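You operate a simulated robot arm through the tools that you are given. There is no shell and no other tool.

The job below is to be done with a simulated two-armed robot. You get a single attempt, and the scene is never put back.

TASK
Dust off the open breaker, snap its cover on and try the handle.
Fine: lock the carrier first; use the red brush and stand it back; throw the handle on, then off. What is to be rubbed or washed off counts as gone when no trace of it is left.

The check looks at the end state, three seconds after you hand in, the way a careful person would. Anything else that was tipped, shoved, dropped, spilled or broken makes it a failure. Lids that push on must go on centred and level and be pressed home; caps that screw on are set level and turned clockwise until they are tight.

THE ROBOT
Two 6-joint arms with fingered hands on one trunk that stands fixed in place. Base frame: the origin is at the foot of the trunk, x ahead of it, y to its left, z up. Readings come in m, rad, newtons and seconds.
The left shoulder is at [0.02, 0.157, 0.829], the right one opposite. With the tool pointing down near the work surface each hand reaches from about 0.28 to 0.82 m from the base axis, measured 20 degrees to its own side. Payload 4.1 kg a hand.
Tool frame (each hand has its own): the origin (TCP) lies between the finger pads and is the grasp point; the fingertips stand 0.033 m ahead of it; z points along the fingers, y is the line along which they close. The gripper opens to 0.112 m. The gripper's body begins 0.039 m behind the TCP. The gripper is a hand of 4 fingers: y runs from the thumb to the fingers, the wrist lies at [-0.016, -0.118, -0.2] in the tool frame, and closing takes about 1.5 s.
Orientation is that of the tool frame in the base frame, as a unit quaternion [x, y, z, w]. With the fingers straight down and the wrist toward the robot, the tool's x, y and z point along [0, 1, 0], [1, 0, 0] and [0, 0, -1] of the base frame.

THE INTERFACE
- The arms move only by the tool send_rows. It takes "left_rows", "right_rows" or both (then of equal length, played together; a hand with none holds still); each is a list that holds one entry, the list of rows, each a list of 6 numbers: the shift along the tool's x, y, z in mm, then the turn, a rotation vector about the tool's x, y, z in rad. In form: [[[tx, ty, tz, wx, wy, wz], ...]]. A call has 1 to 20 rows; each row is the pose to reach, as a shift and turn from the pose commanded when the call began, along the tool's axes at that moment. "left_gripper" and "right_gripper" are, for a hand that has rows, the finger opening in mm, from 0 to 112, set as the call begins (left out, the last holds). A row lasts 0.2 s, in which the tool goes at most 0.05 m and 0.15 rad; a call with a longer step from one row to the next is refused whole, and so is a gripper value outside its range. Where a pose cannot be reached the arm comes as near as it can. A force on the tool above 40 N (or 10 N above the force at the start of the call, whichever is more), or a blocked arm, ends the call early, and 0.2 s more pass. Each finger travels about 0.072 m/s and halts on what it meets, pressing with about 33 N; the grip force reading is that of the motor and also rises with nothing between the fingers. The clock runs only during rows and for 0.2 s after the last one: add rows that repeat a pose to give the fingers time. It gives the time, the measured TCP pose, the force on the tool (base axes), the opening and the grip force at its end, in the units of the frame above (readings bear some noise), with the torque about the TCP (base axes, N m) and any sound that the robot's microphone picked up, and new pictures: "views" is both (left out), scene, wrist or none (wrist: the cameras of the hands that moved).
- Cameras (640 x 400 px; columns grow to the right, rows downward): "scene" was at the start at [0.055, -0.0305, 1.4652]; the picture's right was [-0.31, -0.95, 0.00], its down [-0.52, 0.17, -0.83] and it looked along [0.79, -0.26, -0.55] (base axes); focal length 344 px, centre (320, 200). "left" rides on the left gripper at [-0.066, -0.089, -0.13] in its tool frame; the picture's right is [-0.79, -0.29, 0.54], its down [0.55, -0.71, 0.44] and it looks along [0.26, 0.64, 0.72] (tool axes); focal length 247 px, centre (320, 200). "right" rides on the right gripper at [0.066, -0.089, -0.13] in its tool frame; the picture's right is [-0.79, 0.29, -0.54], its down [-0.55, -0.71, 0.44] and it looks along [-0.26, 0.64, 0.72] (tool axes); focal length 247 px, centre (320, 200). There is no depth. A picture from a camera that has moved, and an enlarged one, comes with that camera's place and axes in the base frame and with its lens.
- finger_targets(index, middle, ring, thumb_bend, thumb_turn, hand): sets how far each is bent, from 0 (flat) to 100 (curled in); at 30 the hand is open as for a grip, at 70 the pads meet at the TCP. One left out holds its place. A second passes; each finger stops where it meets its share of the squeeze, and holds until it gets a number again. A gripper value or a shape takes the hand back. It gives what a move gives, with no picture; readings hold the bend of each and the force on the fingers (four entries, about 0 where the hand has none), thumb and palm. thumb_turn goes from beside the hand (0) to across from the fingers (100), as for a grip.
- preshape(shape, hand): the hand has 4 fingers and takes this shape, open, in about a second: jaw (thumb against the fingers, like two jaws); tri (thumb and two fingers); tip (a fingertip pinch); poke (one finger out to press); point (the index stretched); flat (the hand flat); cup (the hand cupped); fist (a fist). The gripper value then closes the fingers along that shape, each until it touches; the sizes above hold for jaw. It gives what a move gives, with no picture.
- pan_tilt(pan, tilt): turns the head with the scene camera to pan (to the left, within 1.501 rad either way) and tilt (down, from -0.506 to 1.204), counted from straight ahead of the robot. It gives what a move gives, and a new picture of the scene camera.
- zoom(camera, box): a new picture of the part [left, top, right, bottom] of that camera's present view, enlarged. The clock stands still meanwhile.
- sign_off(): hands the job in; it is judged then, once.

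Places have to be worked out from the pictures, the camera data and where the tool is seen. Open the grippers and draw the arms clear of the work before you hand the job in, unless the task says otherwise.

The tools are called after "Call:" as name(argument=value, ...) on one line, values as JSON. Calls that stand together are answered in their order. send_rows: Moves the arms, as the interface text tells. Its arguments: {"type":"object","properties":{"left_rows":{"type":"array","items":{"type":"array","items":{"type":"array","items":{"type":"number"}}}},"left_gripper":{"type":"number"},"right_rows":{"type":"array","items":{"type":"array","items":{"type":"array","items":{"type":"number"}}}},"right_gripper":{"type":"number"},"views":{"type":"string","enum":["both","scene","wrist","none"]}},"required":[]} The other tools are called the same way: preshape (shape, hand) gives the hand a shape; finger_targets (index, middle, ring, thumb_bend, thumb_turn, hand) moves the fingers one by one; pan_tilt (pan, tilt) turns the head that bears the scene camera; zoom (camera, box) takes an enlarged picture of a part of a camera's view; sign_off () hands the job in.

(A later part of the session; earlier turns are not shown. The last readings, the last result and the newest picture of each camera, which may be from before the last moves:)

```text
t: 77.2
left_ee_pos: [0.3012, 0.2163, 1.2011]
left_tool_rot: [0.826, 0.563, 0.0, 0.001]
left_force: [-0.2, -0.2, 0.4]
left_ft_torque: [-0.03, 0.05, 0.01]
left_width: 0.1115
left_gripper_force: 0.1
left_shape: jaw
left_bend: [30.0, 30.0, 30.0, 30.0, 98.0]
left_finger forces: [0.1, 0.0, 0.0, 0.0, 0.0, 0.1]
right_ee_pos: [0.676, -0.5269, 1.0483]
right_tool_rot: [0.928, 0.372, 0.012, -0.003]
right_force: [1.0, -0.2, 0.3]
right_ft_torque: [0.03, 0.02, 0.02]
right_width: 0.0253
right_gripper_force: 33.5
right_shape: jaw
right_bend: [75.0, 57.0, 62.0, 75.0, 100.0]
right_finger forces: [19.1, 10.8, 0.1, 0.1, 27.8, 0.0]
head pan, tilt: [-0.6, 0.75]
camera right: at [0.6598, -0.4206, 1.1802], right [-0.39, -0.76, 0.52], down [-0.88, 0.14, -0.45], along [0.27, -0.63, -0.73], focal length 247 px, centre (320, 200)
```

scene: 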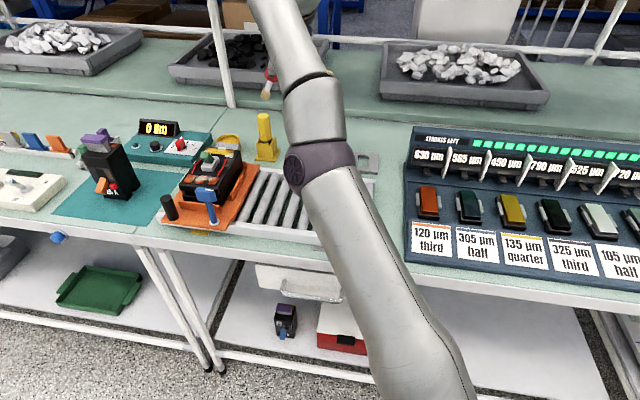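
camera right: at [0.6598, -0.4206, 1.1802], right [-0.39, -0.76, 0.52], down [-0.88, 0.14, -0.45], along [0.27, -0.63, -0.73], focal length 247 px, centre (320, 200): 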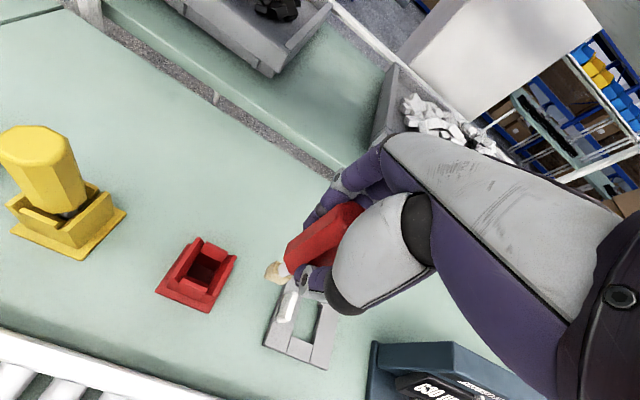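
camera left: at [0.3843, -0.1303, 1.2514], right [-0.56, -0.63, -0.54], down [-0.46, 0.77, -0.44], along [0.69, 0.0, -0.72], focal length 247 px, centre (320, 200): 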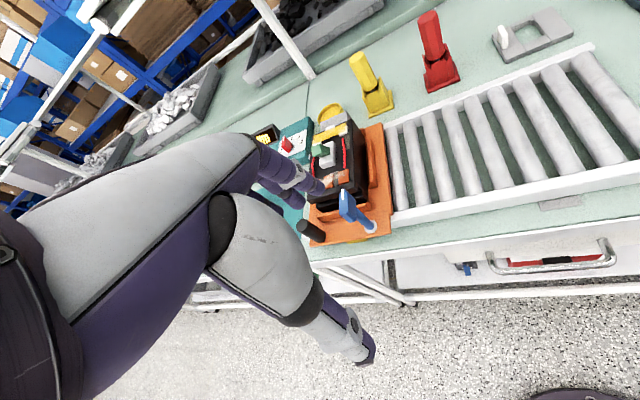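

All rows accepted here. Now descend gently in 10 mm rows to let the elbow flex.

Call:
send_rows(right_rows=[[[0, 0, 8, 0, 0, 0], [0, 0, 18, 0, 0, 0], [0, 0, 28, 0, 0, 0], [0, 0, 38, 0, 0, 0], [0, 0, 44, 0, 0, 0]]], views="none")

```text
t: 78.4
left_ee_pos: [0.3014, 0.216, 1.2001]
left_tool_rot: [0.826, 0.563, -0.001, 0.0]
left_force: [-0.1, 0.2, -0.8]
left_ft_torque: [0.01, -0.01, -0.01]
left_width: 0.1118
left_gripper_force: 0.0
left_shape: jaw
left_bend: [30.0, 30.0, 30.0, 30.0, 98.0]
left_finger forces: [0.0, 0.0, 0.0, 0.0, 0.0, 0.0]
right_ee_pos: [0.6779, -0.5275, 1.0026]
right_tool_rot: [0.928, 0.371, 0.013, -0.006]
right_force: [-0.2, -0.4, -0.9]
right_ft_torque: [-0.02, -0.04, 0.02]
right_width: 0.0249
right_gripper_force: 33.1
right_shape: jaw
right_bend: [75.0, 57.0, 62.0, 75.0, 100.0]
right_finger forces: [18.9, 10.8, 0.0, 0.0, 27.7, 0.0]
head pan, tilt: [-0.6, 0.75]
```

Unstuck — now keep margin: retract 60 mm horizontally in small steps while low, then rise.

Call:
send_rows(right_rows=[[[0, -8, 0, 0, 0, 0], [0, -17, 0, 0, 0, 0], [0, -27, 0, 0, 0, 0], [0, -38, 0, 0, 0, 0], [0, -50, 0, 0, 0, 0], [0, -62, 0, 0, 0, 0], [0, -72, -8, 0, 0, 0], [0, -82, -18, 0, 0, 0], [0, -94, -30, 0, 0, 0], [0, -106, -42, 0, 0, 0]]], views="scene")

```text
t: 80.6
left_ee_pos: [0.302, 0.2168, 1.2016]
left_tool_rot: [0.826, 0.563, 0.0, 0.0]
left_force: [0.4, 0.5, 0.2]
left_ft_torque: [0.0, 0.04, -0.02]
left_width: 0.1118
left_gripper_force: 0.0
left_shape: jaw
left_bend: [30.0, 30.0, 30.0, 30.0, 98.0]
left_finger forces: [0.1, 0.0, 0.0, 0.1, 0.1, 0.0]
right_ee_pos: [0.6041, -0.4511, 1.0442]
right_tool_rot: [0.928, 0.371, 0.012, -0.005]
right_force: [0.3, -0.1, -0.7]
right_ft_torque: [0.0, 0.01, 0.03]
right_width: 0.0253
right_gripper_force: 33.3
right_shape: jaw
right_bend: [75.0, 57.0, 62.0, 75.0, 100.0]
right_finger forces: [18.9, 10.6, 0.0, 0.0, 27.7, 0.0]
head pan, tilt: [-0.6, 0.75]
```

scene: 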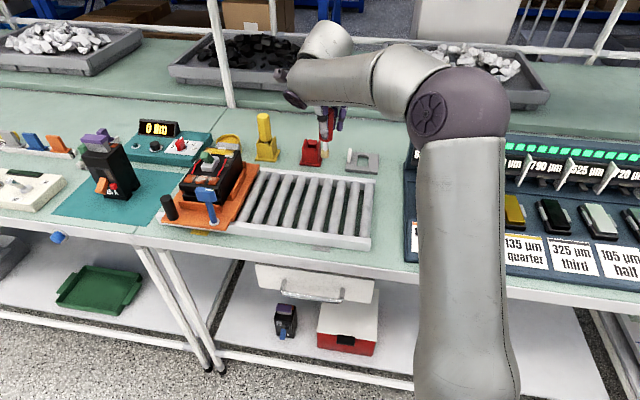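

The elbow is well bent again — I'll avoid that boundary from now on. Next: carry the brush above the dust, via (0.60,-0.30,1.10) to about (0.665,-0.165,1.10).

Call:
send_rows(right_rows=[[[25, -28, -14, 0, -0.006, -0.006], [51, -56, -28, 0, -0.013, -0.012], [76, -84, -42, 0, -0.02, -0.018], [101, -112, -56, 0, -0.026, -0.025], [136, -125, -56, 0, -0.026, -0.025], [171, -139, -56, 0, -0.026, -0.025], [206, -152, -56, 0, -0.026, -0.025], [241, -165, -56, 0, -0.026, -0.025]]], views="both")

```text
t: 82.4
left_ee_pos: [0.3009, 0.216, 1.202]
left_tool_rot: [0.826, 0.564, 0.0, 0.0]
left_force: [-0.6, -0.9, 0.6]
left_ft_torque: [0.05, -0.01, -0.02]
left_width: 0.112
left_gripper_force: 0.0
left_shape: jaw
left_bend: [30.0, 30.0, 30.0, 30.0, 98.0]
left_finger forces: [0.1, 0.0, 0.0, 0.0, 0.0, 0.0]
right_ee_pos: [0.6625, -0.1652, 1.1071]
right_tool_rot: [0.924, 0.382, 0.001, 0.0]
right_force: [-1.0, -0.2, -0.7]
right_ft_torque: [0.05, -0.03, 0.01]
right_width: 0.0256
right_gripper_force: 32.6
right_shape: jaw
right_bend: [75.0, 57.0, 62.0, 75.0, 100.0]
right_finger forces: [18.5, 10.2, 0.0, 0.0, 27.6, 0.1]
head pan, tilt: [-0.6, 0.75]
camera right: at [0.6461, -0.0556, 1.2369], right [-0.36, -0.76, 0.54], down [-0.89, 0.11, -0.44], along [0.27, -0.64, -0.72], focal length 247 px, centre (320, 200)
```

scene: 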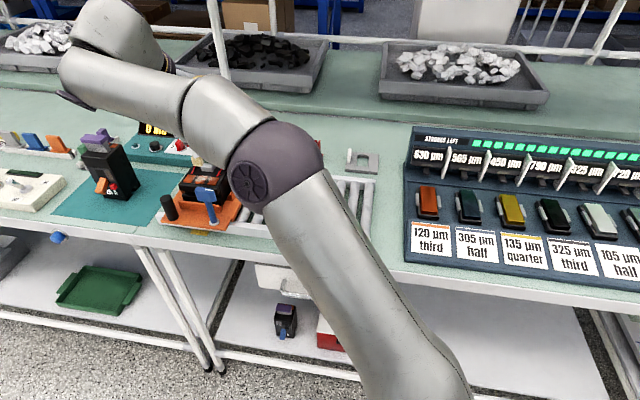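
right: 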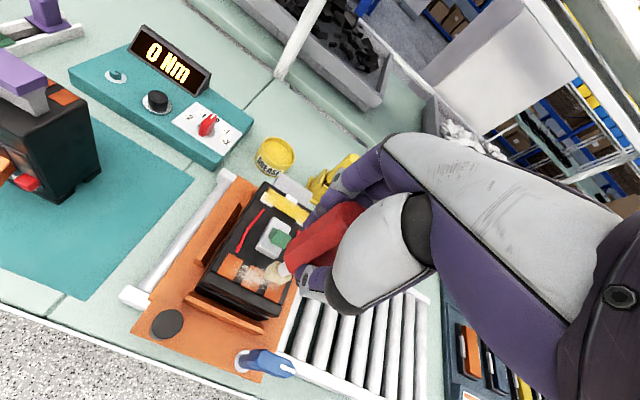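

The brush hangs above the contacts. I'll zoom to judge where the bristles are relative to the dust.

Call:
zoom(camera="right", box=[190, 180, 350, 330])

```text
2.67 times, centred on (270, 255) of right
camera zoom: at [0.6461, -0.0556, 1.2369], right [-0.36, -0.76, 0.54], down [-0.89, 0.11, -0.44], along [0.27, -0.64, -0.72], focal length 659 px, centre (453, 53)
```

zoom: 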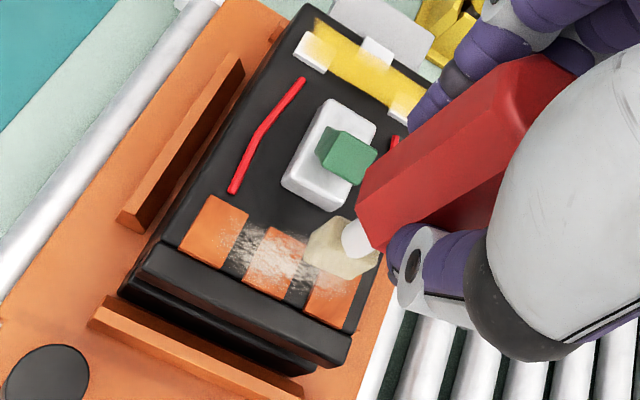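

Contact centre M≈(0.671,-0.1615); the tuft is 20–25 mm wide and its tip ~0.092 m below TCP. I'll move over the left contact and lower to just above the surface.

Call:
send_rows(right_rows=[[[20, 2, 0, 0, 0, 0], [38, 3, 0, 0, 0, 0], [38, 3, 20, 0, 0, 0], [38, 3, 38, 0, 0, 0], [38, 3, 44, 0, 0, 0]]], views="wrist")

Call:
zoom(camera="right", box=[170, 170, 350, 330])

```text
t: 83.6
left_ee_pos: [0.3005, 0.2163, 1.2014]
left_tool_rot: [0.827, 0.563, 0.0, 0.0]
left_force: [-0.3, 0.2, -0.2]
left_ft_torque: [0.01, 0.04, 0.01]
left_width: 0.1118
left_gripper_force: 0.1
left_shape: jaw
left_bend: [30.0, 30.0, 30.0, 30.0, 98.0]
left_finger forces: [0.1, 0.0, 0.0, 0.0, 0.0, 0.0]
right_ee_pos: [0.6924, -0.1417, 1.0619]
right_tool_rot: [0.924, 0.383, -0.001, 0.0]
right_force: [0.1, 0.3, -0.7]
right_ft_torque: [-0.03, 0.02, -0.02]
right_width: 0.0253
right_gripper_force: 32.8
right_shape: jaw
right_bend: [75.0, 57.0, 62.0, 75.0, 100.0]
right_finger forces: [18.3, 9.8, 0.0, 0.0, 27.6, 0.1]
right hand out of reach, approached as far as the arm can: row 2
head pan, tilt: [-0.6, 0.75]
camera right: at [0.676, -0.0324, 1.1928], right [-0.36, -0.76, 0.54], down [-0.89, 0.11, -0.44], along [0.27, -0.64, -0.72], focal length 247 px, centre (320, 200)
```

right: 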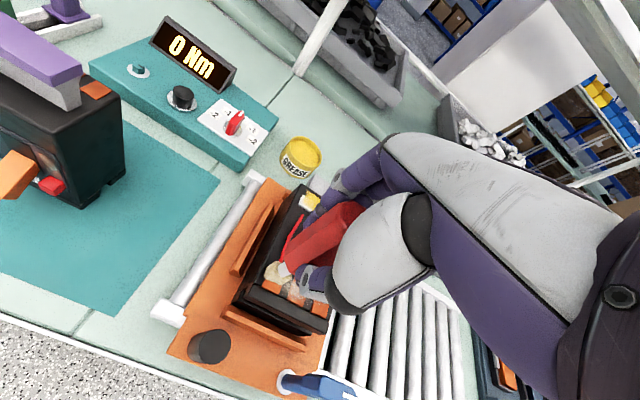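

```text
2.50 times, centred on (260, 250) of right
camera zoom: at [0.676, -0.0324, 1.1928], right [-0.36, -0.76, 0.54], down [-0.89, 0.11, -0.44], along [0.27, -0.64, -0.72], focal length 617 px, centre (470, 75)
```

zoom: 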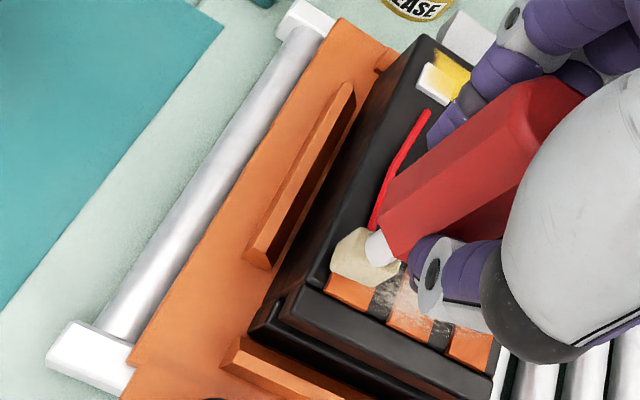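

The tuft is over the left contact, tip about 10 mm above. I descend in small steps watching the force.

Call:
send_rows(right_rows=[[[0, 0, 3, 0, 0, 0], [0, 0, 6, 0, 0, 0], [0, 0, 8, 0, 0, 0]]], views="none")

```text
t: 84.4
left_ee_pos: [0.3, 0.2161, 1.2012]
left_tool_rot: [0.826, 0.564, -0.001, 0.0]
left_force: [0.0, -0.5, 0.7]
left_ft_torque: [0.02, 0.02, 0.0]
left_width: 0.1117
left_gripper_force: 0.0
left_shape: jaw
left_bend: [30.0, 30.0, 30.0, 30.0, 98.0]
left_finger forces: [0.0, 0.0, 0.0, 0.0, 0.1, 0.0]
right_ee_pos: [0.6942, -0.1423, 1.0587]
right_tool_rot: [0.924, 0.382, 0.005, 0.001]
right_force: [0.4, 0.3, 24.8]
right_ft_torque: [-0.01, -0.02, -0.02]
right_width: 0.0263
right_gripper_force: 32.7
right_shape: jaw
right_bend: [75.0, 57.0, 62.0, 76.0, 100.0]
right_finger forces: [19.8, 12.3, 0.0, 0.0, 34.5, 0.1]
head pan, tilt: [-0.6, 0.75]
```

Contact: 25 N, a bit firm. I back off 3 mm to a lighter pressure.

Call:
send_rows(right_rows=[[[0, 0, -3, 0, 0, 0]]], views="none")

```text
t: 84.8
left_ee_pos: [0.3007, 0.217, 1.2015]
left_tool_rot: [0.826, 0.563, 0.0, 0.001]
left_force: [0.6, 0.2, -0.1]
left_ft_torque: [-0.05, -0.03, -0.03]
left_width: 0.1115
left_gripper_force: 0.0
left_shape: jaw
left_bend: [30.0, 30.0, 30.0, 30.0, 98.0]
left_finger forces: [0.0, 0.0, 0.0, 0.0, 0.1, 0.1]
right_ee_pos: [0.6941, -0.1406, 1.0589]
right_tool_rot: [0.924, 0.383, 0.001, 0.001]
right_force: [0.4, 0.4, 22.2]
right_ft_torque: [-0.05, -0.07, -0.03]
right_width: 0.0262
right_gripper_force: 33.0
right_shape: jaw
right_bend: [75.0, 57.0, 62.0, 76.0, 100.0]
right_finger forces: [20.0, 12.2, 0.0, 0.1, 33.4, 0.0]
head pan, tilt: [-0.6, 0.75]
```

Still 22 N; raise another 2.5 mm.

Call:
send_rows(right_rows=[[[0, 0, -2.5, 0, 0, 0]]], views="none")

```text
t: 85.2
left_ee_pos: [0.3011, 0.217, 1.2021]
left_tool_rot: [0.826, 0.564, 0.0, 0.001]
left_force: [-0.4, 0.5, 0.2]
left_ft_torque: [0.0, -0.01, 0.01]
left_width: 0.1116
left_gripper_force: 0.2
left_shape: jaw
left_bend: [30.0, 30.0, 30.0, 30.0, 98.0]
left_finger forces: [0.0, 0.0, 0.1, 0.0, 0.0, 0.0]
right_ee_pos: [0.6931, -0.141, 1.0598]
right_tool_rot: [0.924, 0.383, 0.0, -0.001]
right_force: [0.7, -0.2, 14.4]
right_ft_torque: [-0.04, -0.05, 0.02]
right_width: 0.0265
right_gripper_force: 33.0
right_shape: jaw
right_bend: [75.0, 57.0, 62.0, 76.0, 100.0]
right_finger forces: [19.7, 12.2, 0.0, 0.1, 32.3, 0.0]
head pan, tilt: [-0.6, 0.75]
```

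14 N is fine for brushing. Now a stroke to the right along the contact row.

Call:
send_rows(right_rows=[[[-8, 0, 0, 0, 0, 0], [-18, 0, 0, 0, 0, 0], [-28, 0, 0, 0, 0, 0], [-38, 0, 0, 0, 0, 0], [-48, 0, 0, 0, 0, 0], [-58, 0, 0, 0, 0, 0], [-68, 0, 0, 0, 0, 0], [-76, 0, 0, 0, 0, 0]]], views="wrist")

Call:
zoom(camera="right", box=[170, 170, 350, 330])

```text
t: 87.0
left_ee_pos: [0.3012, 0.2156, 1.2011]
left_tool_rot: [0.826, 0.563, 0.0, 0.0]
left_force: [0.2, 0.7, 0.0]
left_ft_torque: [-0.01, 0.03, -0.03]
left_width: 0.1119
left_gripper_force: 0.1
left_shape: jaw
left_bend: [30.0, 30.0, 30.0, 30.0, 98.0]
left_finger forces: [0.0, 0.0, 0.1, 0.0, 0.0, 0.0]
right_ee_pos: [0.6391, -0.1955, 1.0596]
right_tool_rot: [0.924, 0.382, 0.0, -0.001]
right_force: [0.6, 1.5, 4.0]
right_ft_torque: [0.08, -0.07, -0.01]
right_width: 0.0259
right_gripper_force: 33.2
right_shape: jaw
right_bend: [75.0, 57.0, 62.0, 76.0, 100.0]
right_finger forces: [19.8, 9.2, 0.0, 0.1, 28.4, 0.0]
head pan, tilt: [-0.6, 0.75]
camera right: at [0.6233, -0.0861, 1.1899], right [-0.36, -0.76, 0.54], down [-0.89, 0.11, -0.44], along [0.27, -0.64, -0.72], focal length 247 px, centre (320, 200)
```

right: 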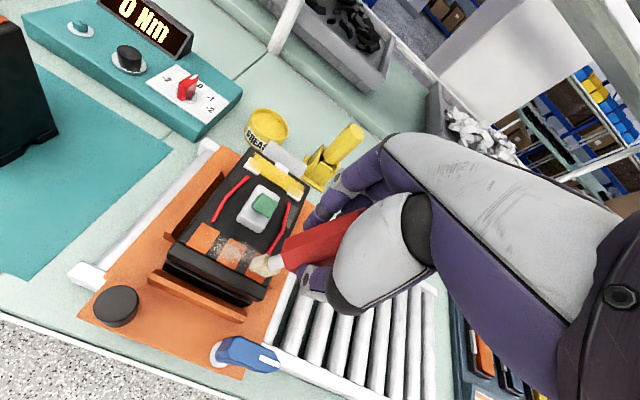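

```text
2.50 times, centred on (260, 250) of right
camera zoom: at [0.6233, -0.0861, 1.1899], right [-0.36, -0.76, 0.54], down [-0.89, 0.11, -0.44], along [0.27, -0.64, -0.72], focal length 617 px, centre (470, 75)
```

zoom: 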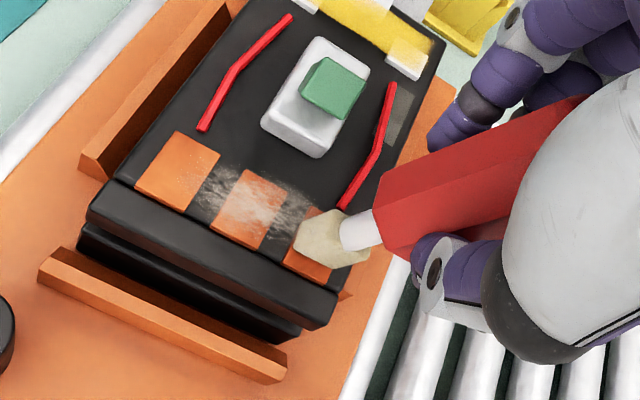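

The first stroke already cleaned the left part; residue remains in the middle, more toward the far side. I'll run several overlapping strokes: near line, centre line, and far line (staying clear of wires and box).

Call:
send_rows(right_rows=[[[8, -7, 1, 0, 0, 0], [20, -7, 1, 0, 0, 0], [32, -7, 1, 0, 0, 0], [44, -7, 1, 0, 0, 0], [56, -7, 1, 0, 0, 0], [66, -6, 1, 0, 0, 0], [66, 0, 1, 0, 0, 0], [62, 5, 1, 0, 0, 0], [50, 5, 1, 0, 0, 0], [38, 5, 1, 0, 0, 0], [26, 5, 1, 0, 0, 0], [14, 5, 1, 0, 0, 0], [6, 5, 1, 0, 0, 0], [18, 6, 1, 0, 0, 0], [30, 9, 1, 0, 0, 0], [42, 11, 1, 0, 0, 0], [54, 11, 1, 0, 0, 0], [62, 10, 1, 0, 0, 0], [48, 11, 1, 0, 0, 0], [34, 10, 1, 0, 0, 0]]], views="none")

```text
t: 91.2
left_ee_pos: [0.3011, 0.2159, 1.2015]
left_tool_rot: [0.827, 0.563, 0.0, 0.0]
left_force: [0.2, 1.4, 0.3]
left_ft_torque: [0.01, 0.0, 0.0]
left_width: 0.1115
left_gripper_force: 0.0
left_shape: jaw
left_bend: [30.0, 30.0, 30.0, 30.0, 98.0]
left_finger forces: [0.1, 0.1, 0.0, 0.0, 0.1, 0.1]
right_ee_pos: [0.6701, -0.1785, 1.0582]
right_tool_rot: [0.924, 0.383, 0.001, 0.0]
right_force: [3.1, -0.4, 9.0]
right_ft_torque: [0.09, -0.34, -0.03]
right_width: 0.0259
right_gripper_force: 32.8
right_shape: jaw
right_bend: [75.0, 57.0, 62.0, 76.0, 100.0]
right_finger forces: [22.2, 10.1, 0.1, 0.0, 28.9, 0.0]
head pan, tilt: [-0.6, 0.75]
```

Force is moderate. One more round of strokes ending on the right, then lift and move right to look.

Call:
send_rows(right_rows=[[[-14, -4, 0, 0, 0, 0], [-28, -5, 0, 0, 0, 0], [-30, -14, 0, 0, 0, 0], [-16, -16, 0, 0, 0, 0], [0, -17, 0, 0, 0, 0], [16, -17, 0, 0, 0, 0], [30, -15, 0, 0, 0, 0], [30, -8, 0, 0, 0, 0], [16, -8, 0, 0, 0, 0], [2, -8, 0, 0, 0, 0], [-12, -8, 0, 0, 0, 0], [-28, -8, 0, 0, 0, 0], [-40, -10, -4, 0, 0, 0], [-60, -15, -25, 0, 0, 0], [-90, -20, -40, 0, 0, 0], [-110, -25, -40, 0, 0, 0]]], views="wrist")

Call:
zoom(camera="right", box=[80, 160, 280, 320])

```text
t: 94.6
left_ee_pos: [0.301, 0.2161, 1.2004]
left_tool_rot: [0.826, 0.563, 0.0, 0.0]
left_force: [0.4, -0.6, -0.3]
left_ft_torque: [-0.03, 0.03, -0.04]
left_width: 0.112
left_gripper_force: 0.0
left_shape: jaw
left_bend: [30.0, 30.0, 30.0, 30.0, 98.0]
left_finger forces: [0.1, 0.1, 0.0, 0.1, 0.1, 0.0]
right_ee_pos: [0.575, -0.2374, 1.0991]
right_tool_rot: [0.924, 0.383, 0.0, 0.0]
right_force: [1.0, 0.4, -0.9]
right_ft_torque: [-0.01, 0.01, 0.04]
right_width: 0.0259
right_gripper_force: 33.2
right_shape: jaw
right_bend: [75.0, 57.0, 62.0, 76.0, 100.0]
right_finger forces: [20.0, 11.0, 0.1, 0.0, 29.0, 0.0]
head pan, tilt: [-0.6, 0.75]
camera right: at [0.5592, -0.128, 1.2292], right [-0.36, -0.76, 0.54], down [-0.89, 0.11, -0.43], along [0.27, -0.64, -0.72], focal length 247 px, centre (320, 200)
```

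right: 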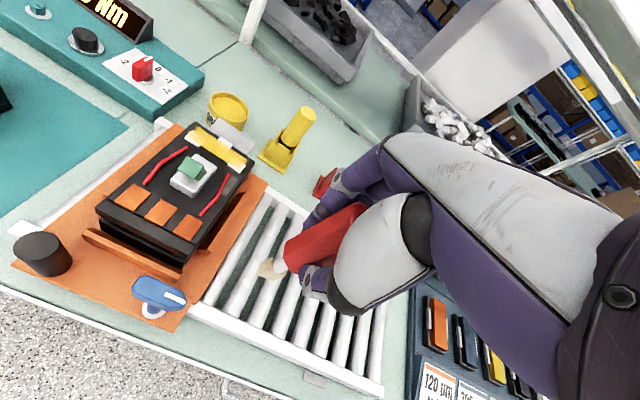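

```text
2.50 times, centred on (180, 240) of right
camera zoom: at [0.5592, -0.128, 1.2292], right [-0.36, -0.76, 0.54], down [-0.89, 0.11, -0.43], along [0.27, -0.64, -0.72], focal length 617 px, centre (670, 100)
```

zoom: 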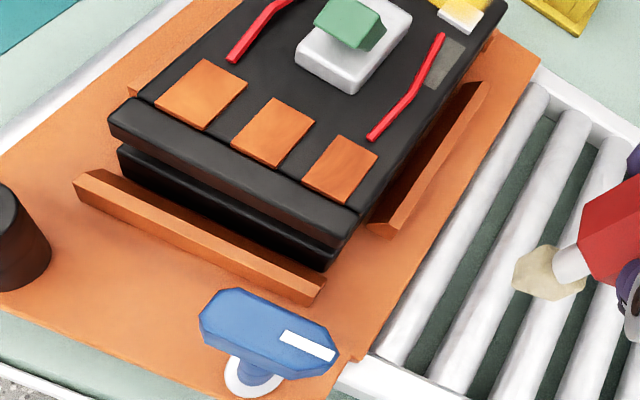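

The dust looks gone. I'll zoom tightly to verify no trace remains.

Call:
zoom(camera="right", box=[100, 170, 210, 250])

Call:
zoom(camera="right", box=[160, 110, 270, 190])

```text
5.00 times, centred on (155, 210) of right
camera zoom: at [0.5592, -0.128, 1.2292], right [-0.36, -0.76, 0.54], down [-0.89, 0.11, -0.43], along [0.27, -0.64, -0.72], focal length 1235 px, centre (1145, 150)
```

zoom: 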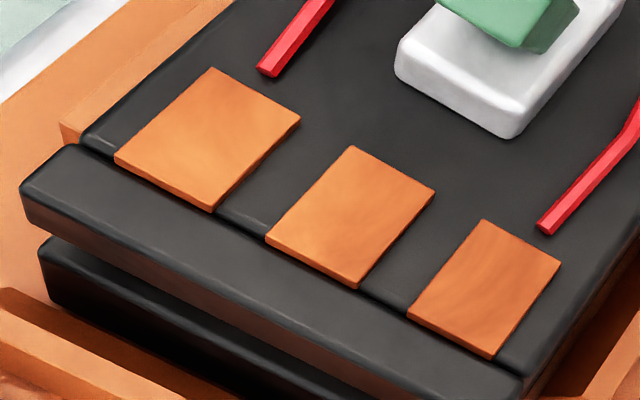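

```text
5.00 times, centred on (215, 150) of right
camera zoom: at [0.5592, -0.128, 1.2292], right [-0.36, -0.76, 0.54], down [-0.89, 0.11, -0.43], along [0.27, -0.64, -0.72], focal length 1235 px, centre (845, 450)
```

zoom: 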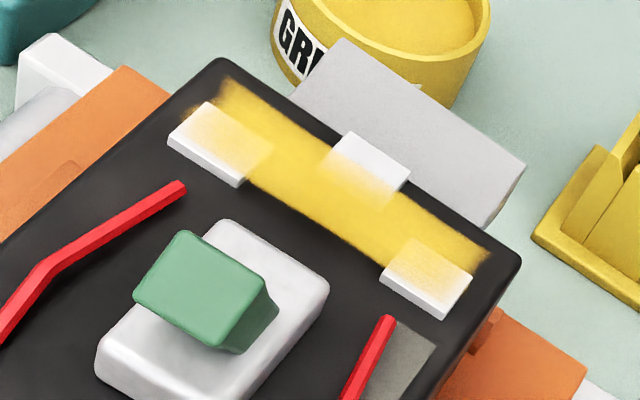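

Contacts are spotless and the grease is intact. Before returning the brush, I'll check how it sits in the hand now.

Call:
zoom(camera="right", box=[200, 160, 400, 340])

Call:
zoom(camera="scene", box=[150, 100, 330, 240])

```text
2.22 times, centred on (300, 250) of right
camera zoom: at [0.5592, -0.128, 1.2292], right [-0.36, -0.76, 0.54], down [-0.89, 0.11, -0.43], along [0.27, -0.64, -0.72], focal length 549 px, centre (364, 89)
```

zoom: 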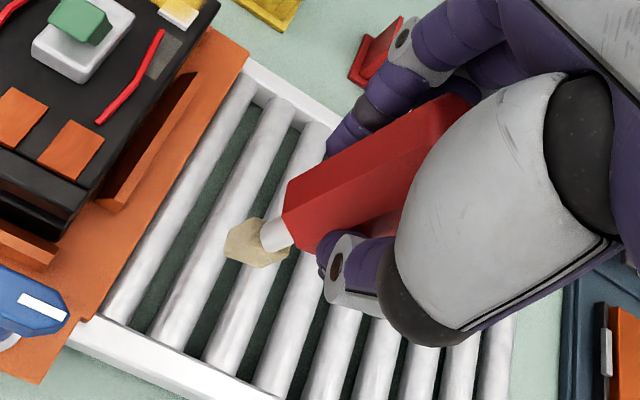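

```text
2.86 times, centred on (240, 170) of scene
camera zoom: at [0.0393, -0.0497, 1.4509], right [-0.56, -0.83, 0.0], down [-0.56, 0.39, -0.73], along [0.6, -0.41, -0.68], focal length 982 px, centre (549, 286)
```

zoom: 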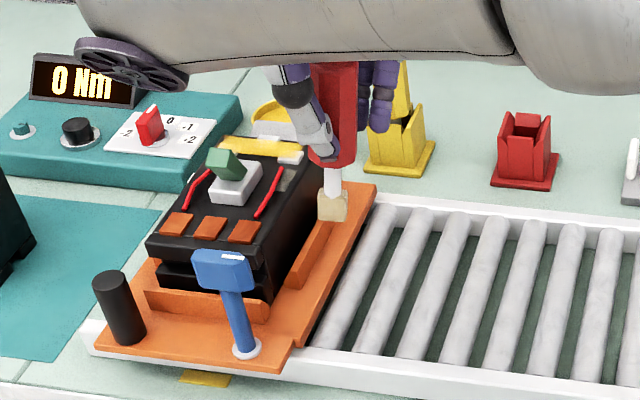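

The tip seems shifted a few mm to the left in the hand. I'll zoom the scene camera on the brush to measure its tilt.

Call:
zoom(camera="scene", box=[210, 110, 290, 180])

```text
5.71 times, centred on (250, 145) of scene
camera zoom: at [0.0393, -0.0497, 1.4509], right [-0.56, -0.83, 0.0], down [-0.56, 0.39, -0.73], along [0.6, -0.41, -0.68], focal length 1965 px, centre (720, 514)
```

zoom: 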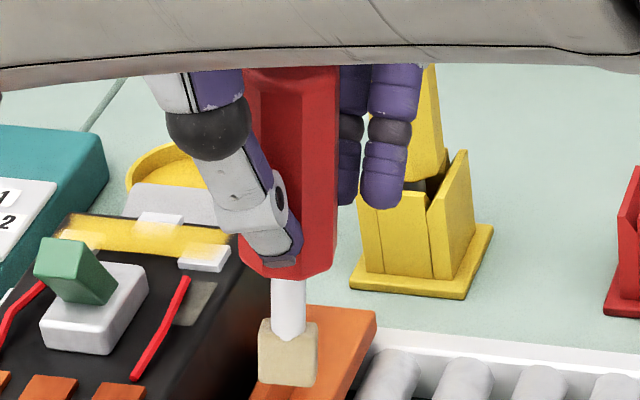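

The scene view shows the brush pivoted ~9° about the grip axis (tip dragged to the left by the last right-hand strokes). I'll straighten it: touch the tip lightly on the clean contacts and move the hand ~8 mm left.

Call:
send_rows(right_rows=[[[30, 5, 5, 0, 0, 0], [60, 10, 10, 0, 0, 0], [90, 16, 19, 0, 0, 0], [90, 16, 33, 0, 0, 0], [90, 16, 38, 0, 0, 0], [90, 16, 40, 0, 0, 0]]], views="none")

```text
t: 96.0
left_ee_pos: [0.3015, 0.2166, 1.2012]
left_tool_rot: [0.826, 0.564, 0.0, 0.0]
left_force: [0.7, -0.8, 0.6]
left_ft_torque: [-0.01, 0.03, 0.02]
left_width: 0.1118
left_gripper_force: 0.1
left_shape: jaw
left_bend: [30.0, 30.0, 30.0, 30.0, 98.0]
left_finger forces: [0.1, 0.0, 0.1, 0.0, 0.0, 0.0]
right_ee_pos: [0.6502, -0.1864, 1.059]
right_tool_rot: [0.924, 0.383, 0.001, 0.001]
right_force: [0.4, 0.4, 4.8]
right_ft_torque: [-0.01, 0.0, -0.04]
right_width: 0.0261
right_gripper_force: 32.4
right_shape: jaw
right_bend: [75.0, 57.0, 62.0, 76.0, 100.0]
right_finger forces: [19.9, 11.3, 0.1, 0.1, 30.0, 0.1]
head pan, tilt: [-0.6, 0.75]
```

Light contact (5 N). Now slide the hand left 9 mm, then lift and move right to look.

Call:
send_rows(right_rows=[[[0, 0, 1.5, 0, 0, 0], [3, 0, 1.5, 0, 0, 0], [6, 0, 1.5, 0, 0, 0], [9, 0, 1.5, 0, 0, 0], [9, 0, -10, 0, 0, 0], [0, -5, -30, 0, 0, 0], [-40, -10, -40, 0, 0, 0], [-80, -16, -40, 0, 0, 0], [-80, -16, -40, 0, 0, 0]]], views="wrist")

Call:
zoom(camera="scene", box=[210, 110, 290, 180])

Call:
zoom(camera="right", box=[200, 160, 400, 340])

```text
t: 98.0
left_ee_pos: [0.3019, 0.2164, 1.2012]
left_tool_rot: [0.826, 0.564, 0.0, 0.0]
left_force: [-1.1, 0.6, 1.2]
left_ft_torque: [-0.04, 0.02, -0.03]
left_width: 0.1118
left_gripper_force: 0.1
left_shape: jaw
left_bend: [30.0, 30.0, 30.0, 30.0, 98.0]
left_finger forces: [0.1, 0.0, 0.1, 0.0, 0.0, 0.0]
right_ee_pos: [0.5814, -0.2289, 1.0988]
right_tool_rot: [0.924, 0.382, 0.001, 0.001]
right_force: [0.3, 0.1, -0.9]
right_ft_torque: [0.01, -0.01, 0.0]
right_width: 0.026
right_gripper_force: 32.9
right_shape: jaw
right_bend: [75.0, 57.0, 62.0, 76.0, 100.0]
right_finger forces: [19.9, 11.3, 0.1, 0.0, 29.2, 0.1]
head pan, tilt: [-0.6, 0.75]
camera right: at [0.5645, -0.1198, 1.2299], right [-0.36, -0.76, 0.54], down [-0.89, 0.11, -0.44], along [0.27, -0.64, -0.72], focal length 247 px, centre (320, 200)
```

right: 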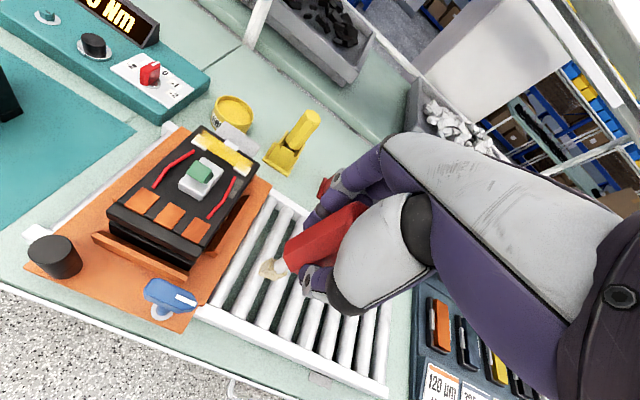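

```text
5.71 times, centred on (250, 145) of scene
camera zoom: at [0.039, -0.0498, 1.4509], right [-0.56, -0.83, 0.0], down [-0.56, 0.39, -0.73], along [0.6, -0.41, -0.68], focal length 1965 px, centre (720, 514)
```

zoom: 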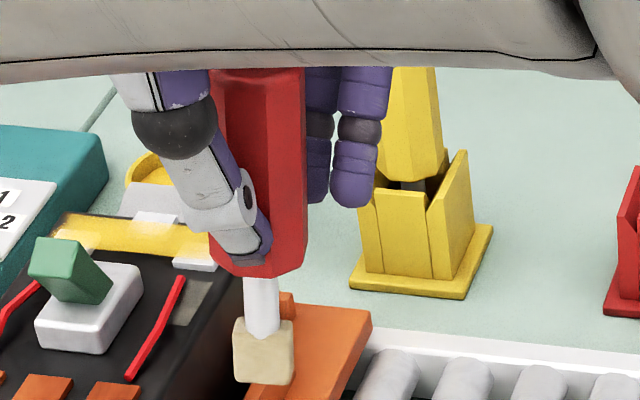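

```text
2.22 times, centred on (300, 250) of right
camera zoom: at [0.5645, -0.1198, 1.2299], right [-0.36, -0.76, 0.54], down [-0.89, 0.11, -0.44], along [0.27, -0.64, -0.72], focal length 549 px, centre (364, 89)
```

zoom: 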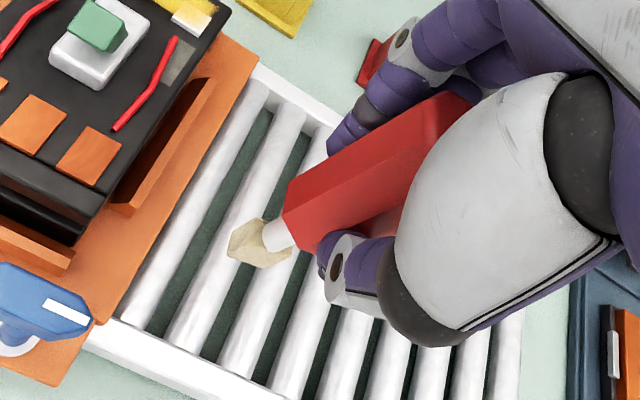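

I'll zoom more closely on the brush in the wrist view to judge its edges against the vertical vanishing direction.

Call:
zoom(camera="right", box=[250, 190, 370, 290])

Call:
zoom(camera="scene", box=[225, 115, 275, 185])

```text
4.00 times, centred on (310, 240) of right
camera zoom: at [0.5645, -0.1198, 1.2299], right [-0.36, -0.76, 0.54], down [-0.89, 0.11, -0.44], along [0.27, -0.64, -0.72], focal length 988 px, centre (360, 40)
```

zoom: 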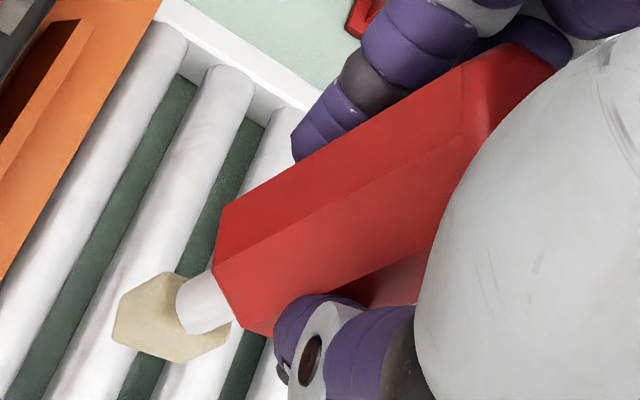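

```text
5.71 times, centred on (250, 150) of scene
camera zoom: at [0.039, -0.0498, 1.4509], right [-0.56, -0.83, 0.0], down [-0.56, 0.39, -0.73], along [0.6, -0.41, -0.68], focal length 1965 px, centre (720, 486)
```

zoom: 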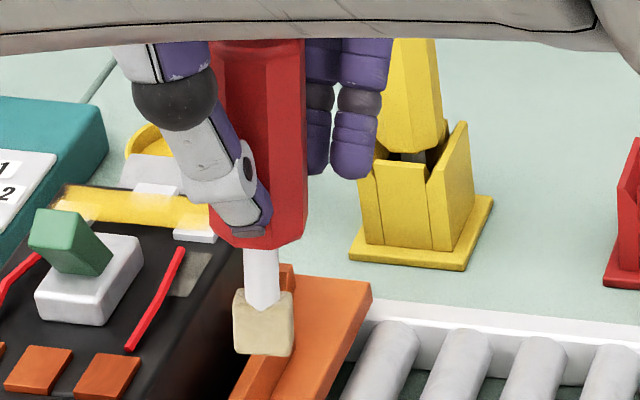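

Tip is off by roughly 3–8° (left). A firmer leftward drag should bring it back; I'll press to ~15 N on the right contact and move left ~18 mm.

Call:
send_rows(right_rows=[[[36, 7, 10, 0, 0, 0], [73, 15, 25, 0, 0, 0], [73, 15, 37, 0, 0, 0], [73, 15, 41, 0, 0, 0], [73, 15, 43, 0, 0, 0]]], views="none")

```text
t: 99.2
left_ee_pos: [0.3002, 0.2166, 1.2014]
left_tool_rot: [0.826, 0.563, 0.0, 0.001]
left_force: [0.1, -0.3, -0.8]
left_ft_torque: [0.02, -0.01, 0.0]
left_width: 0.1119
left_gripper_force: 0.0
left_shape: jaw
left_bend: [30.0, 30.0, 30.0, 30.0, 98.0]
left_finger forces: [0.0, 0.0, 0.1, 0.1, 0.0, 0.1]
right_ee_pos: [0.6431, -0.1894, 1.0582]
right_tool_rot: [0.924, 0.383, 0.003, 0.001]
right_force: [-0.8, 0.6, 13.4]
right_ft_torque: [0.0, 0.06, -0.01]
right_width: 0.0264
right_gripper_force: 32.9
right_shape: jaw
right_bend: [75.0, 57.0, 62.0, 76.0, 100.0]
right_finger forces: [20.1, 11.3, 0.0, 0.0, 31.8, 0.0]
head pan, tilt: [-0.6, 0.75]
```

Call:
send_rows(right_rows=[[[5, 0, 0, 0, 0, 0], [10, 0, 0, 0, 0, 0], [15, 0, 0, 0, 0, 0], [18, 0, 0, 0, 0, 0], [18, 0, -12, 0, 0, 0], [5, -5, -30, 0, 0, 0], [-35, -10, -40, 0, 0, 0], [-73, -15, -41, 0, 0, 0], [-73, -15, -41, 0, 0, 0]]], views="none")

Call:
zoom(camera="right", box=[250, 190, 370, 290])

Call:
zoom(camera="scene", box=[225, 115, 275, 185])

```text
t: 101.2
left_ee_pos: [0.3017, 0.2166, 1.2008]
left_tool_rot: [0.826, 0.564, 0.0, 0.001]
left_force: [0.4, 0.3, 0.0]
left_ft_torque: [-0.03, 0.04, 0.01]
left_width: 0.1117
left_gripper_force: 0.1
left_shape: jaw
left_bend: [30.0, 30.0, 30.0, 30.0, 98.0]
left_finger forces: [0.0, 0.1, 0.0, 0.0, 0.0, 0.1]
right_ee_pos: [0.5825, -0.2316, 1.0976]
right_tool_rot: [0.924, 0.383, 0.0, 0.0]
right_force: [-0.1, 0.9, -0.5]
right_ft_torque: [0.0, 0.04, 0.03]
right_width: 0.0262
right_gripper_force: 33.3
right_shape: jaw
right_bend: [75.0, 56.0, 62.0, 76.0, 100.0]
right_finger forces: [20.2, 11.0, 0.0, 0.0, 29.4, 0.0]
head pan, tilt: [-0.6, 0.75]
```

```text
4.00 times, centred on (310, 240) of right
camera zoom: at [0.5657, -0.1216, 1.2283], right [-0.36, -0.76, 0.54], down [-0.89, 0.11, -0.44], along [0.27, -0.64, -0.72], focal length 988 px, centre (360, 40)
```

zoom: 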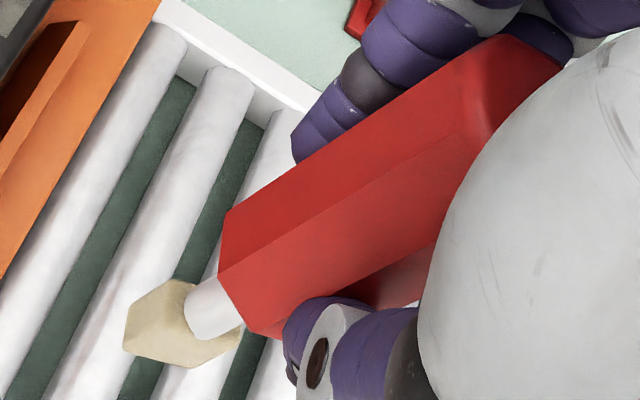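

```text
5.71 times, centred on (250, 150) of scene
camera zoom: at [0.039, -0.0498, 1.4509], right [-0.56, -0.83, 0.0], down [-0.56, 0.39, -0.73], along [0.6, -0.41, -0.68], focal length 1965 px, centre (720, 486)
```

zoom: 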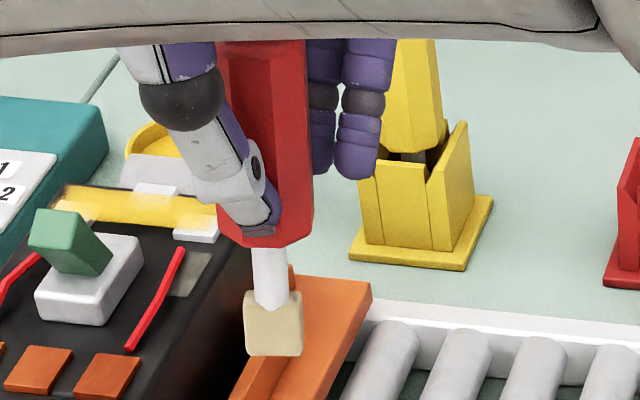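

It improved by ~1.5°. One more identical drag, slightly longer, in a single call.

Call:
send_rows(right_rows=[[[36, 7, 10, 0, 0, 0], [70, 16, 25, 0, 0, 0], [70, 16, 37, 0, 0, 0], [70, 16, 42, 0, 0, 0], [75, 16, 43, 0, 0, 0], [80, 16, 43, 0, 0, 0], [85, 16, 43, 0, 0, 0], [90, 16, 43, 0, 0, 0], [94, 16, 43, 0, 0, 0], [94, 16, 30, 0, 0, 0], [80, 11, 12, 0, 0, 0], [40, 5, 2, 0, 0, 0], [0, 0, 2, 0, 0, 0], [0, 0, 2, 0, 0, 0]]], views="none")

Call:
zoom(camera="right", box=[250, 190, 370, 290])

Call:
zoom(camera="scene", box=[225, 115, 275, 185])

```text
t: 104.2
left_ee_pos: [0.3007, 0.2164, 1.2006]
left_tool_rot: [0.826, 0.564, 0.0, 0.0]
left_force: [0.1, 0.4, 0.4]
left_ft_torque: [0.01, 0.0, 0.01]
left_width: 0.1115
left_gripper_force: 0.0
left_shape: jaw
left_bend: [30.0, 30.0, 30.0, 30.0, 98.0]
left_finger forces: [0.1, 0.1, 0.0, 0.0, 0.0, 0.1]
right_ee_pos: [0.5818, -0.2327, 1.0933]
right_tool_rot: [0.924, 0.382, 0.0, 0.0]
right_force: [-0.6, 0.2, -0.7]
right_ft_torque: [0.04, 0.05, 0.0]
right_width: 0.0258
right_gripper_force: 32.8
right_shape: jaw
right_bend: [75.0, 56.0, 62.0, 77.0, 100.0]
right_finger forces: [20.9, 11.0, 0.0, 0.0, 30.1, 0.0]
head pan, tilt: [-0.6, 0.75]
```

```text
4.00 times, centred on (310, 240) of right
camera zoom: at [0.5654, -0.1218, 1.2239], right [-0.36, -0.76, 0.54], down [-0.89, 0.11, -0.43], along [0.27, -0.64, -0.72], focal length 988 px, centre (360, 40)
```

zoom: 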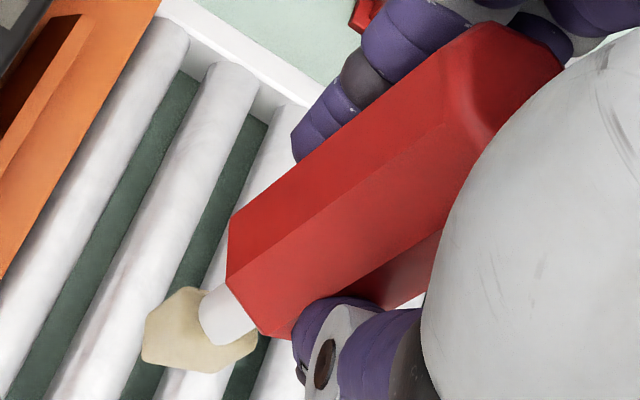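

```text
5.71 times, centred on (250, 150) of scene
camera zoom: at [0.039, -0.0498, 1.4509], right [-0.56, -0.83, 0.0], down [-0.56, 0.39, -0.73], along [0.6, -0.41, -0.68], focal length 1965 px, centre (720, 486)
```

zoom: 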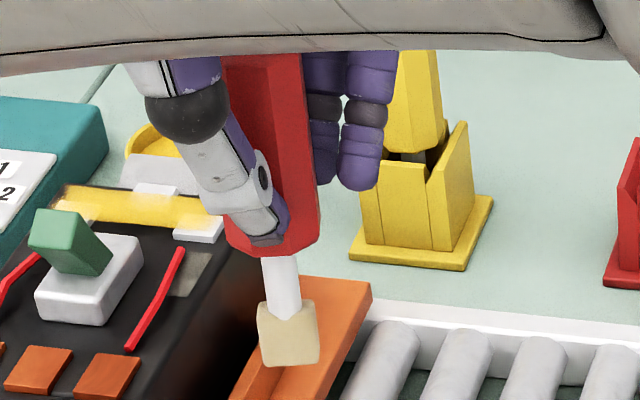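

Now the brush is close to vertical (wrist and scene estimates straddle zero). I'll carry it back toward the stand: first to (0.60,-0.36,1.06), then (0.665,-0.43,1.035).

Call:
send_rows(right_rows=[[[-26, 34, 11, 0, 0, 0], [-51, 69, 22, 0, 0, 0], [-77, 103, 33, 0, 0, 0], [-78, 135, 42, 0, 0, 0], [-79, 167, 50, 0, 0, 0], [-80, 198, 58, 0, 0, 0], [-80, 198, 58, 0, 0, 0]]], views="wrist")

Call:
zoom(camera="right", box=[200, 160, 400, 340])

```text
t: 105.8
left_ee_pos: [0.3009, 0.2166, 1.2027]
left_tool_rot: [0.826, 0.564, 0.001, 0.0]
left_force: [0.1, -0.5, 0.2]
left_ft_torque: [-0.02, -0.01, -0.02]
left_width: 0.1118
left_gripper_force: 0.0
left_shape: jaw
left_bend: [30.0, 30.0, 30.0, 30.0, 98.0]
left_finger forces: [0.0, 0.0, 0.0, 0.0, 0.1, 0.1]
right_ee_pos: [0.6642, -0.4289, 1.038]
right_tool_rot: [0.924, 0.383, 0.0, 0.001]
right_force: [-0.6, -0.4, -1.3]
right_ft_torque: [0.05, -0.02, 0.01]
right_width: 0.0259
right_gripper_force: 32.7
right_shape: jaw
right_bend: [75.0, 56.0, 62.0, 77.0, 100.0]
right_finger forces: [20.9, 10.9, 0.0, 0.1, 30.0, 0.0]
head pan, tilt: [-0.6, 0.75]
camera right: at [0.6468, -0.3191, 1.1674], right [-0.36, -0.76, 0.54], down [-0.89, 0.11, -0.44], along [0.27, -0.64, -0.72], focal length 247 px, centre (320, 200)
```

right: 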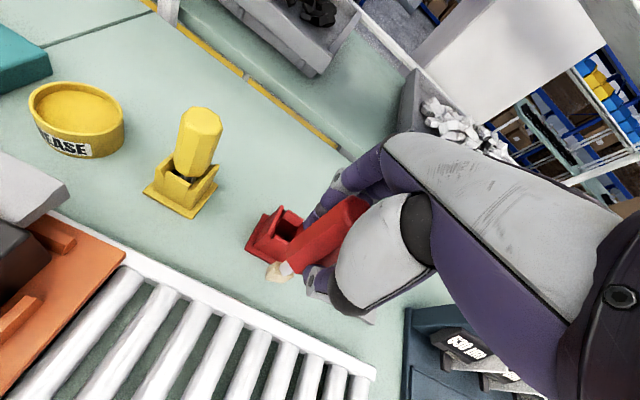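

```text
2.22 times, centred on (300, 250) of right
camera zoom: at [0.6468, -0.3191, 1.1674], right [-0.36, -0.76, 0.54], down [-0.89, 0.11, -0.44], along [0.27, -0.64, -0.72], focal length 549 px, centre (364, 89)
```

zoom: 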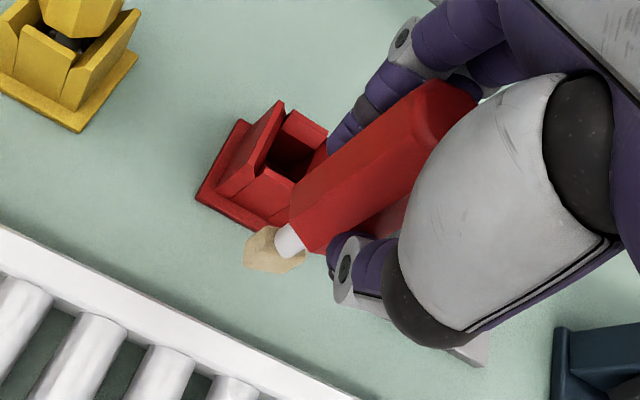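

Everything as expected. I go in along the reverse of the lift path until the tuft is just inside the stand's mouth, then check.

Call:
send_rows(right_rows=[[[0, 15, 0, 0, 0, 0], [0, 31, 1, 0, 0, 0], [0, 47, 3, 0, 0, 0], [-1, 56, 7, 0, 0, 0], [-1, 60, 10, 0, 0, 0], [-1, 65, 16, 0, 0, 0]]], views="wrist")

Call:
zoom(camera="right", box=[200, 160, 400, 340])

```text
t: 107.2
left_ee_pos: [0.3005, 0.2171, 1.2008]
left_tool_rot: [0.826, 0.563, 0.0, 0.0]
left_force: [-0.1, -0.6, -0.4]
left_ft_torque: [0.04, 0.01, -0.01]
left_width: 0.1117
left_gripper_force: 0.0
left_shape: jaw
left_bend: [30.0, 30.0, 30.0, 30.0, 98.0]
left_finger forces: [0.0, 0.0, 0.0, 0.1, 0.1, 0.1]
right_ee_pos: [0.7087, -0.4728, 1.0208]
right_tool_rot: [0.924, 0.382, 0.001, 0.0]
right_force: [-0.3, 0.0, -0.6]
right_ft_torque: [-0.01, 0.0, 0.0]
right_width: 0.0258
right_gripper_force: 33.1
right_shape: jaw
right_bend: [75.0, 56.0, 62.0, 77.0, 100.0]
right_finger forces: [20.7, 10.8, 0.0, 0.0, 29.7, 0.0]
head pan, tilt: [-0.6, 0.75]
camera right: at [0.6917, -0.3634, 1.1507], right [-0.36, -0.76, 0.54], down [-0.89, 0.11, -0.44], along [0.27, -0.64, -0.72], focal length 247 px, centre (320, 200)
```

right: 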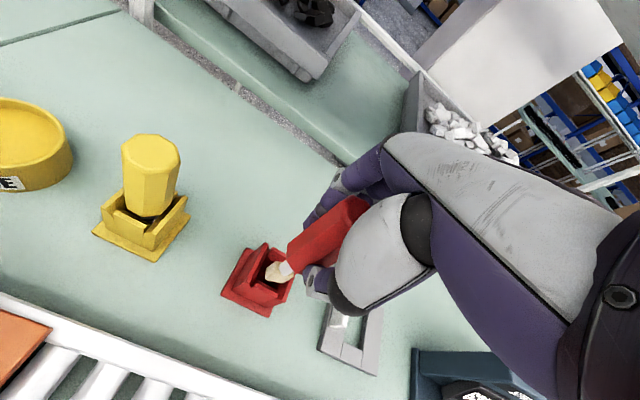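

```text
2.22 times, centred on (300, 250) of right
camera zoom: at [0.6917, -0.3634, 1.1507], right [-0.36, -0.76, 0.54], down [-0.89, 0.11, -0.44], along [0.27, -0.64, -0.72], focal length 549 px, centre (364, 89)
```

zoom: 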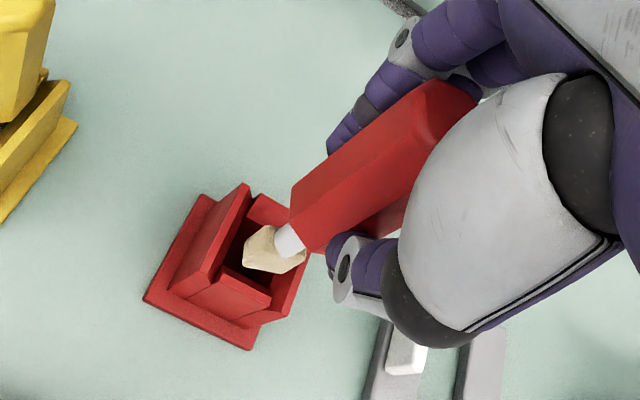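

The tuft is inside the mouth. I continue down to near the seated height, watching force.

Call:
send_rows(right_rows=[[[0, 3, 6, 0, 0, 0], [0, 6, 14, 0, 0, 0], [0, 7, 22, 0, 0, 0], [0, 7, 32, 0, 0, 0], [0, 7, 42, 0, 0, 0], [0, 7, 50, 0, 0, 0], [0, 7, 56, 0, 0, 0]]], views="wrist")

Call:
zoom(camera="right", box=[200, 160, 400, 340])

```text
t: 108.8
left_ee_pos: [0.3008, 0.2163, 1.2012]
left_tool_rot: [0.826, 0.563, 0.0, 0.0]
left_force: [-0.2, 0.6, 0.0]
left_ft_torque: [-0.01, -0.05, -0.02]
left_width: 0.1119
left_gripper_force: 0.1
left_shape: jaw
left_bend: [30.0, 30.0, 30.0, 30.0, 98.0]
left_finger forces: [0.0, 0.0, 0.0, 0.0, 0.0, 0.0]
right_ee_pos: [0.7153, -0.4794, 0.9652]
right_tool_rot: [0.924, 0.383, 0.0, 0.0]
right_force: [-0.1, 0.1, -1.1]
right_ft_torque: [0.01, 0.01, 0.0]
right_width: 0.0258
right_gripper_force: 33.1
right_shape: jaw
right_bend: [75.0, 56.0, 62.0, 77.0, 100.0]
right_finger forces: [20.4, 10.9, 0.0, 0.0, 29.6, 0.0]
right hand out of reach, approached as far as the arm can: row 1, 2
head pan, tilt: [-0.6, 0.75]
camera right: at [0.6991, -0.3706, 1.0954], right [-0.36, -0.76, 0.54], down [-0.89, 0.11, -0.44], along [0.27, -0.64, -0.72], focal length 247 px, centre (320, 200)
```

right: 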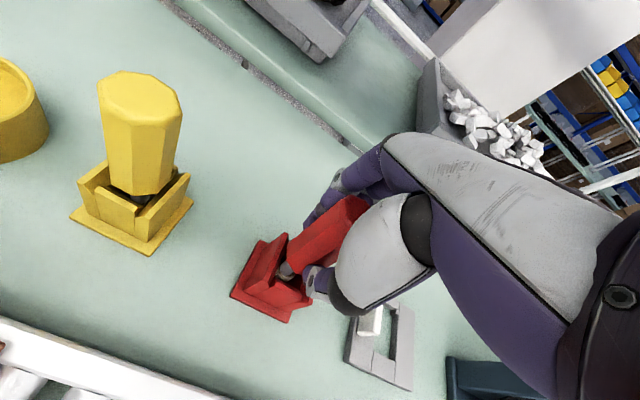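

```text
2.22 times, centred on (300, 250) of right
camera zoom: at [0.6991, -0.3706, 1.0954], right [-0.36, -0.76, 0.54], down [-0.89, 0.11, -0.44], along [0.27, -0.64, -0.72], focal length 549 px, centre (364, 89)
```

zoom: 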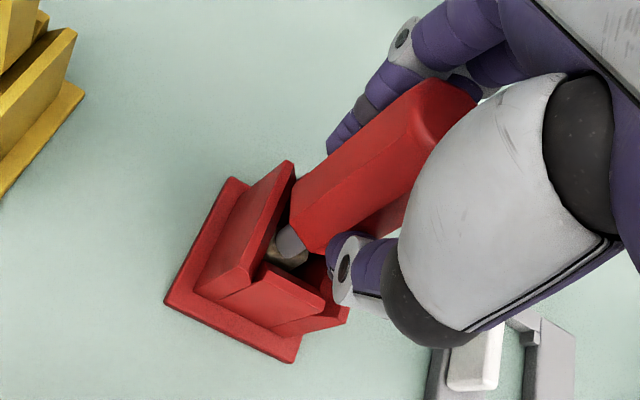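

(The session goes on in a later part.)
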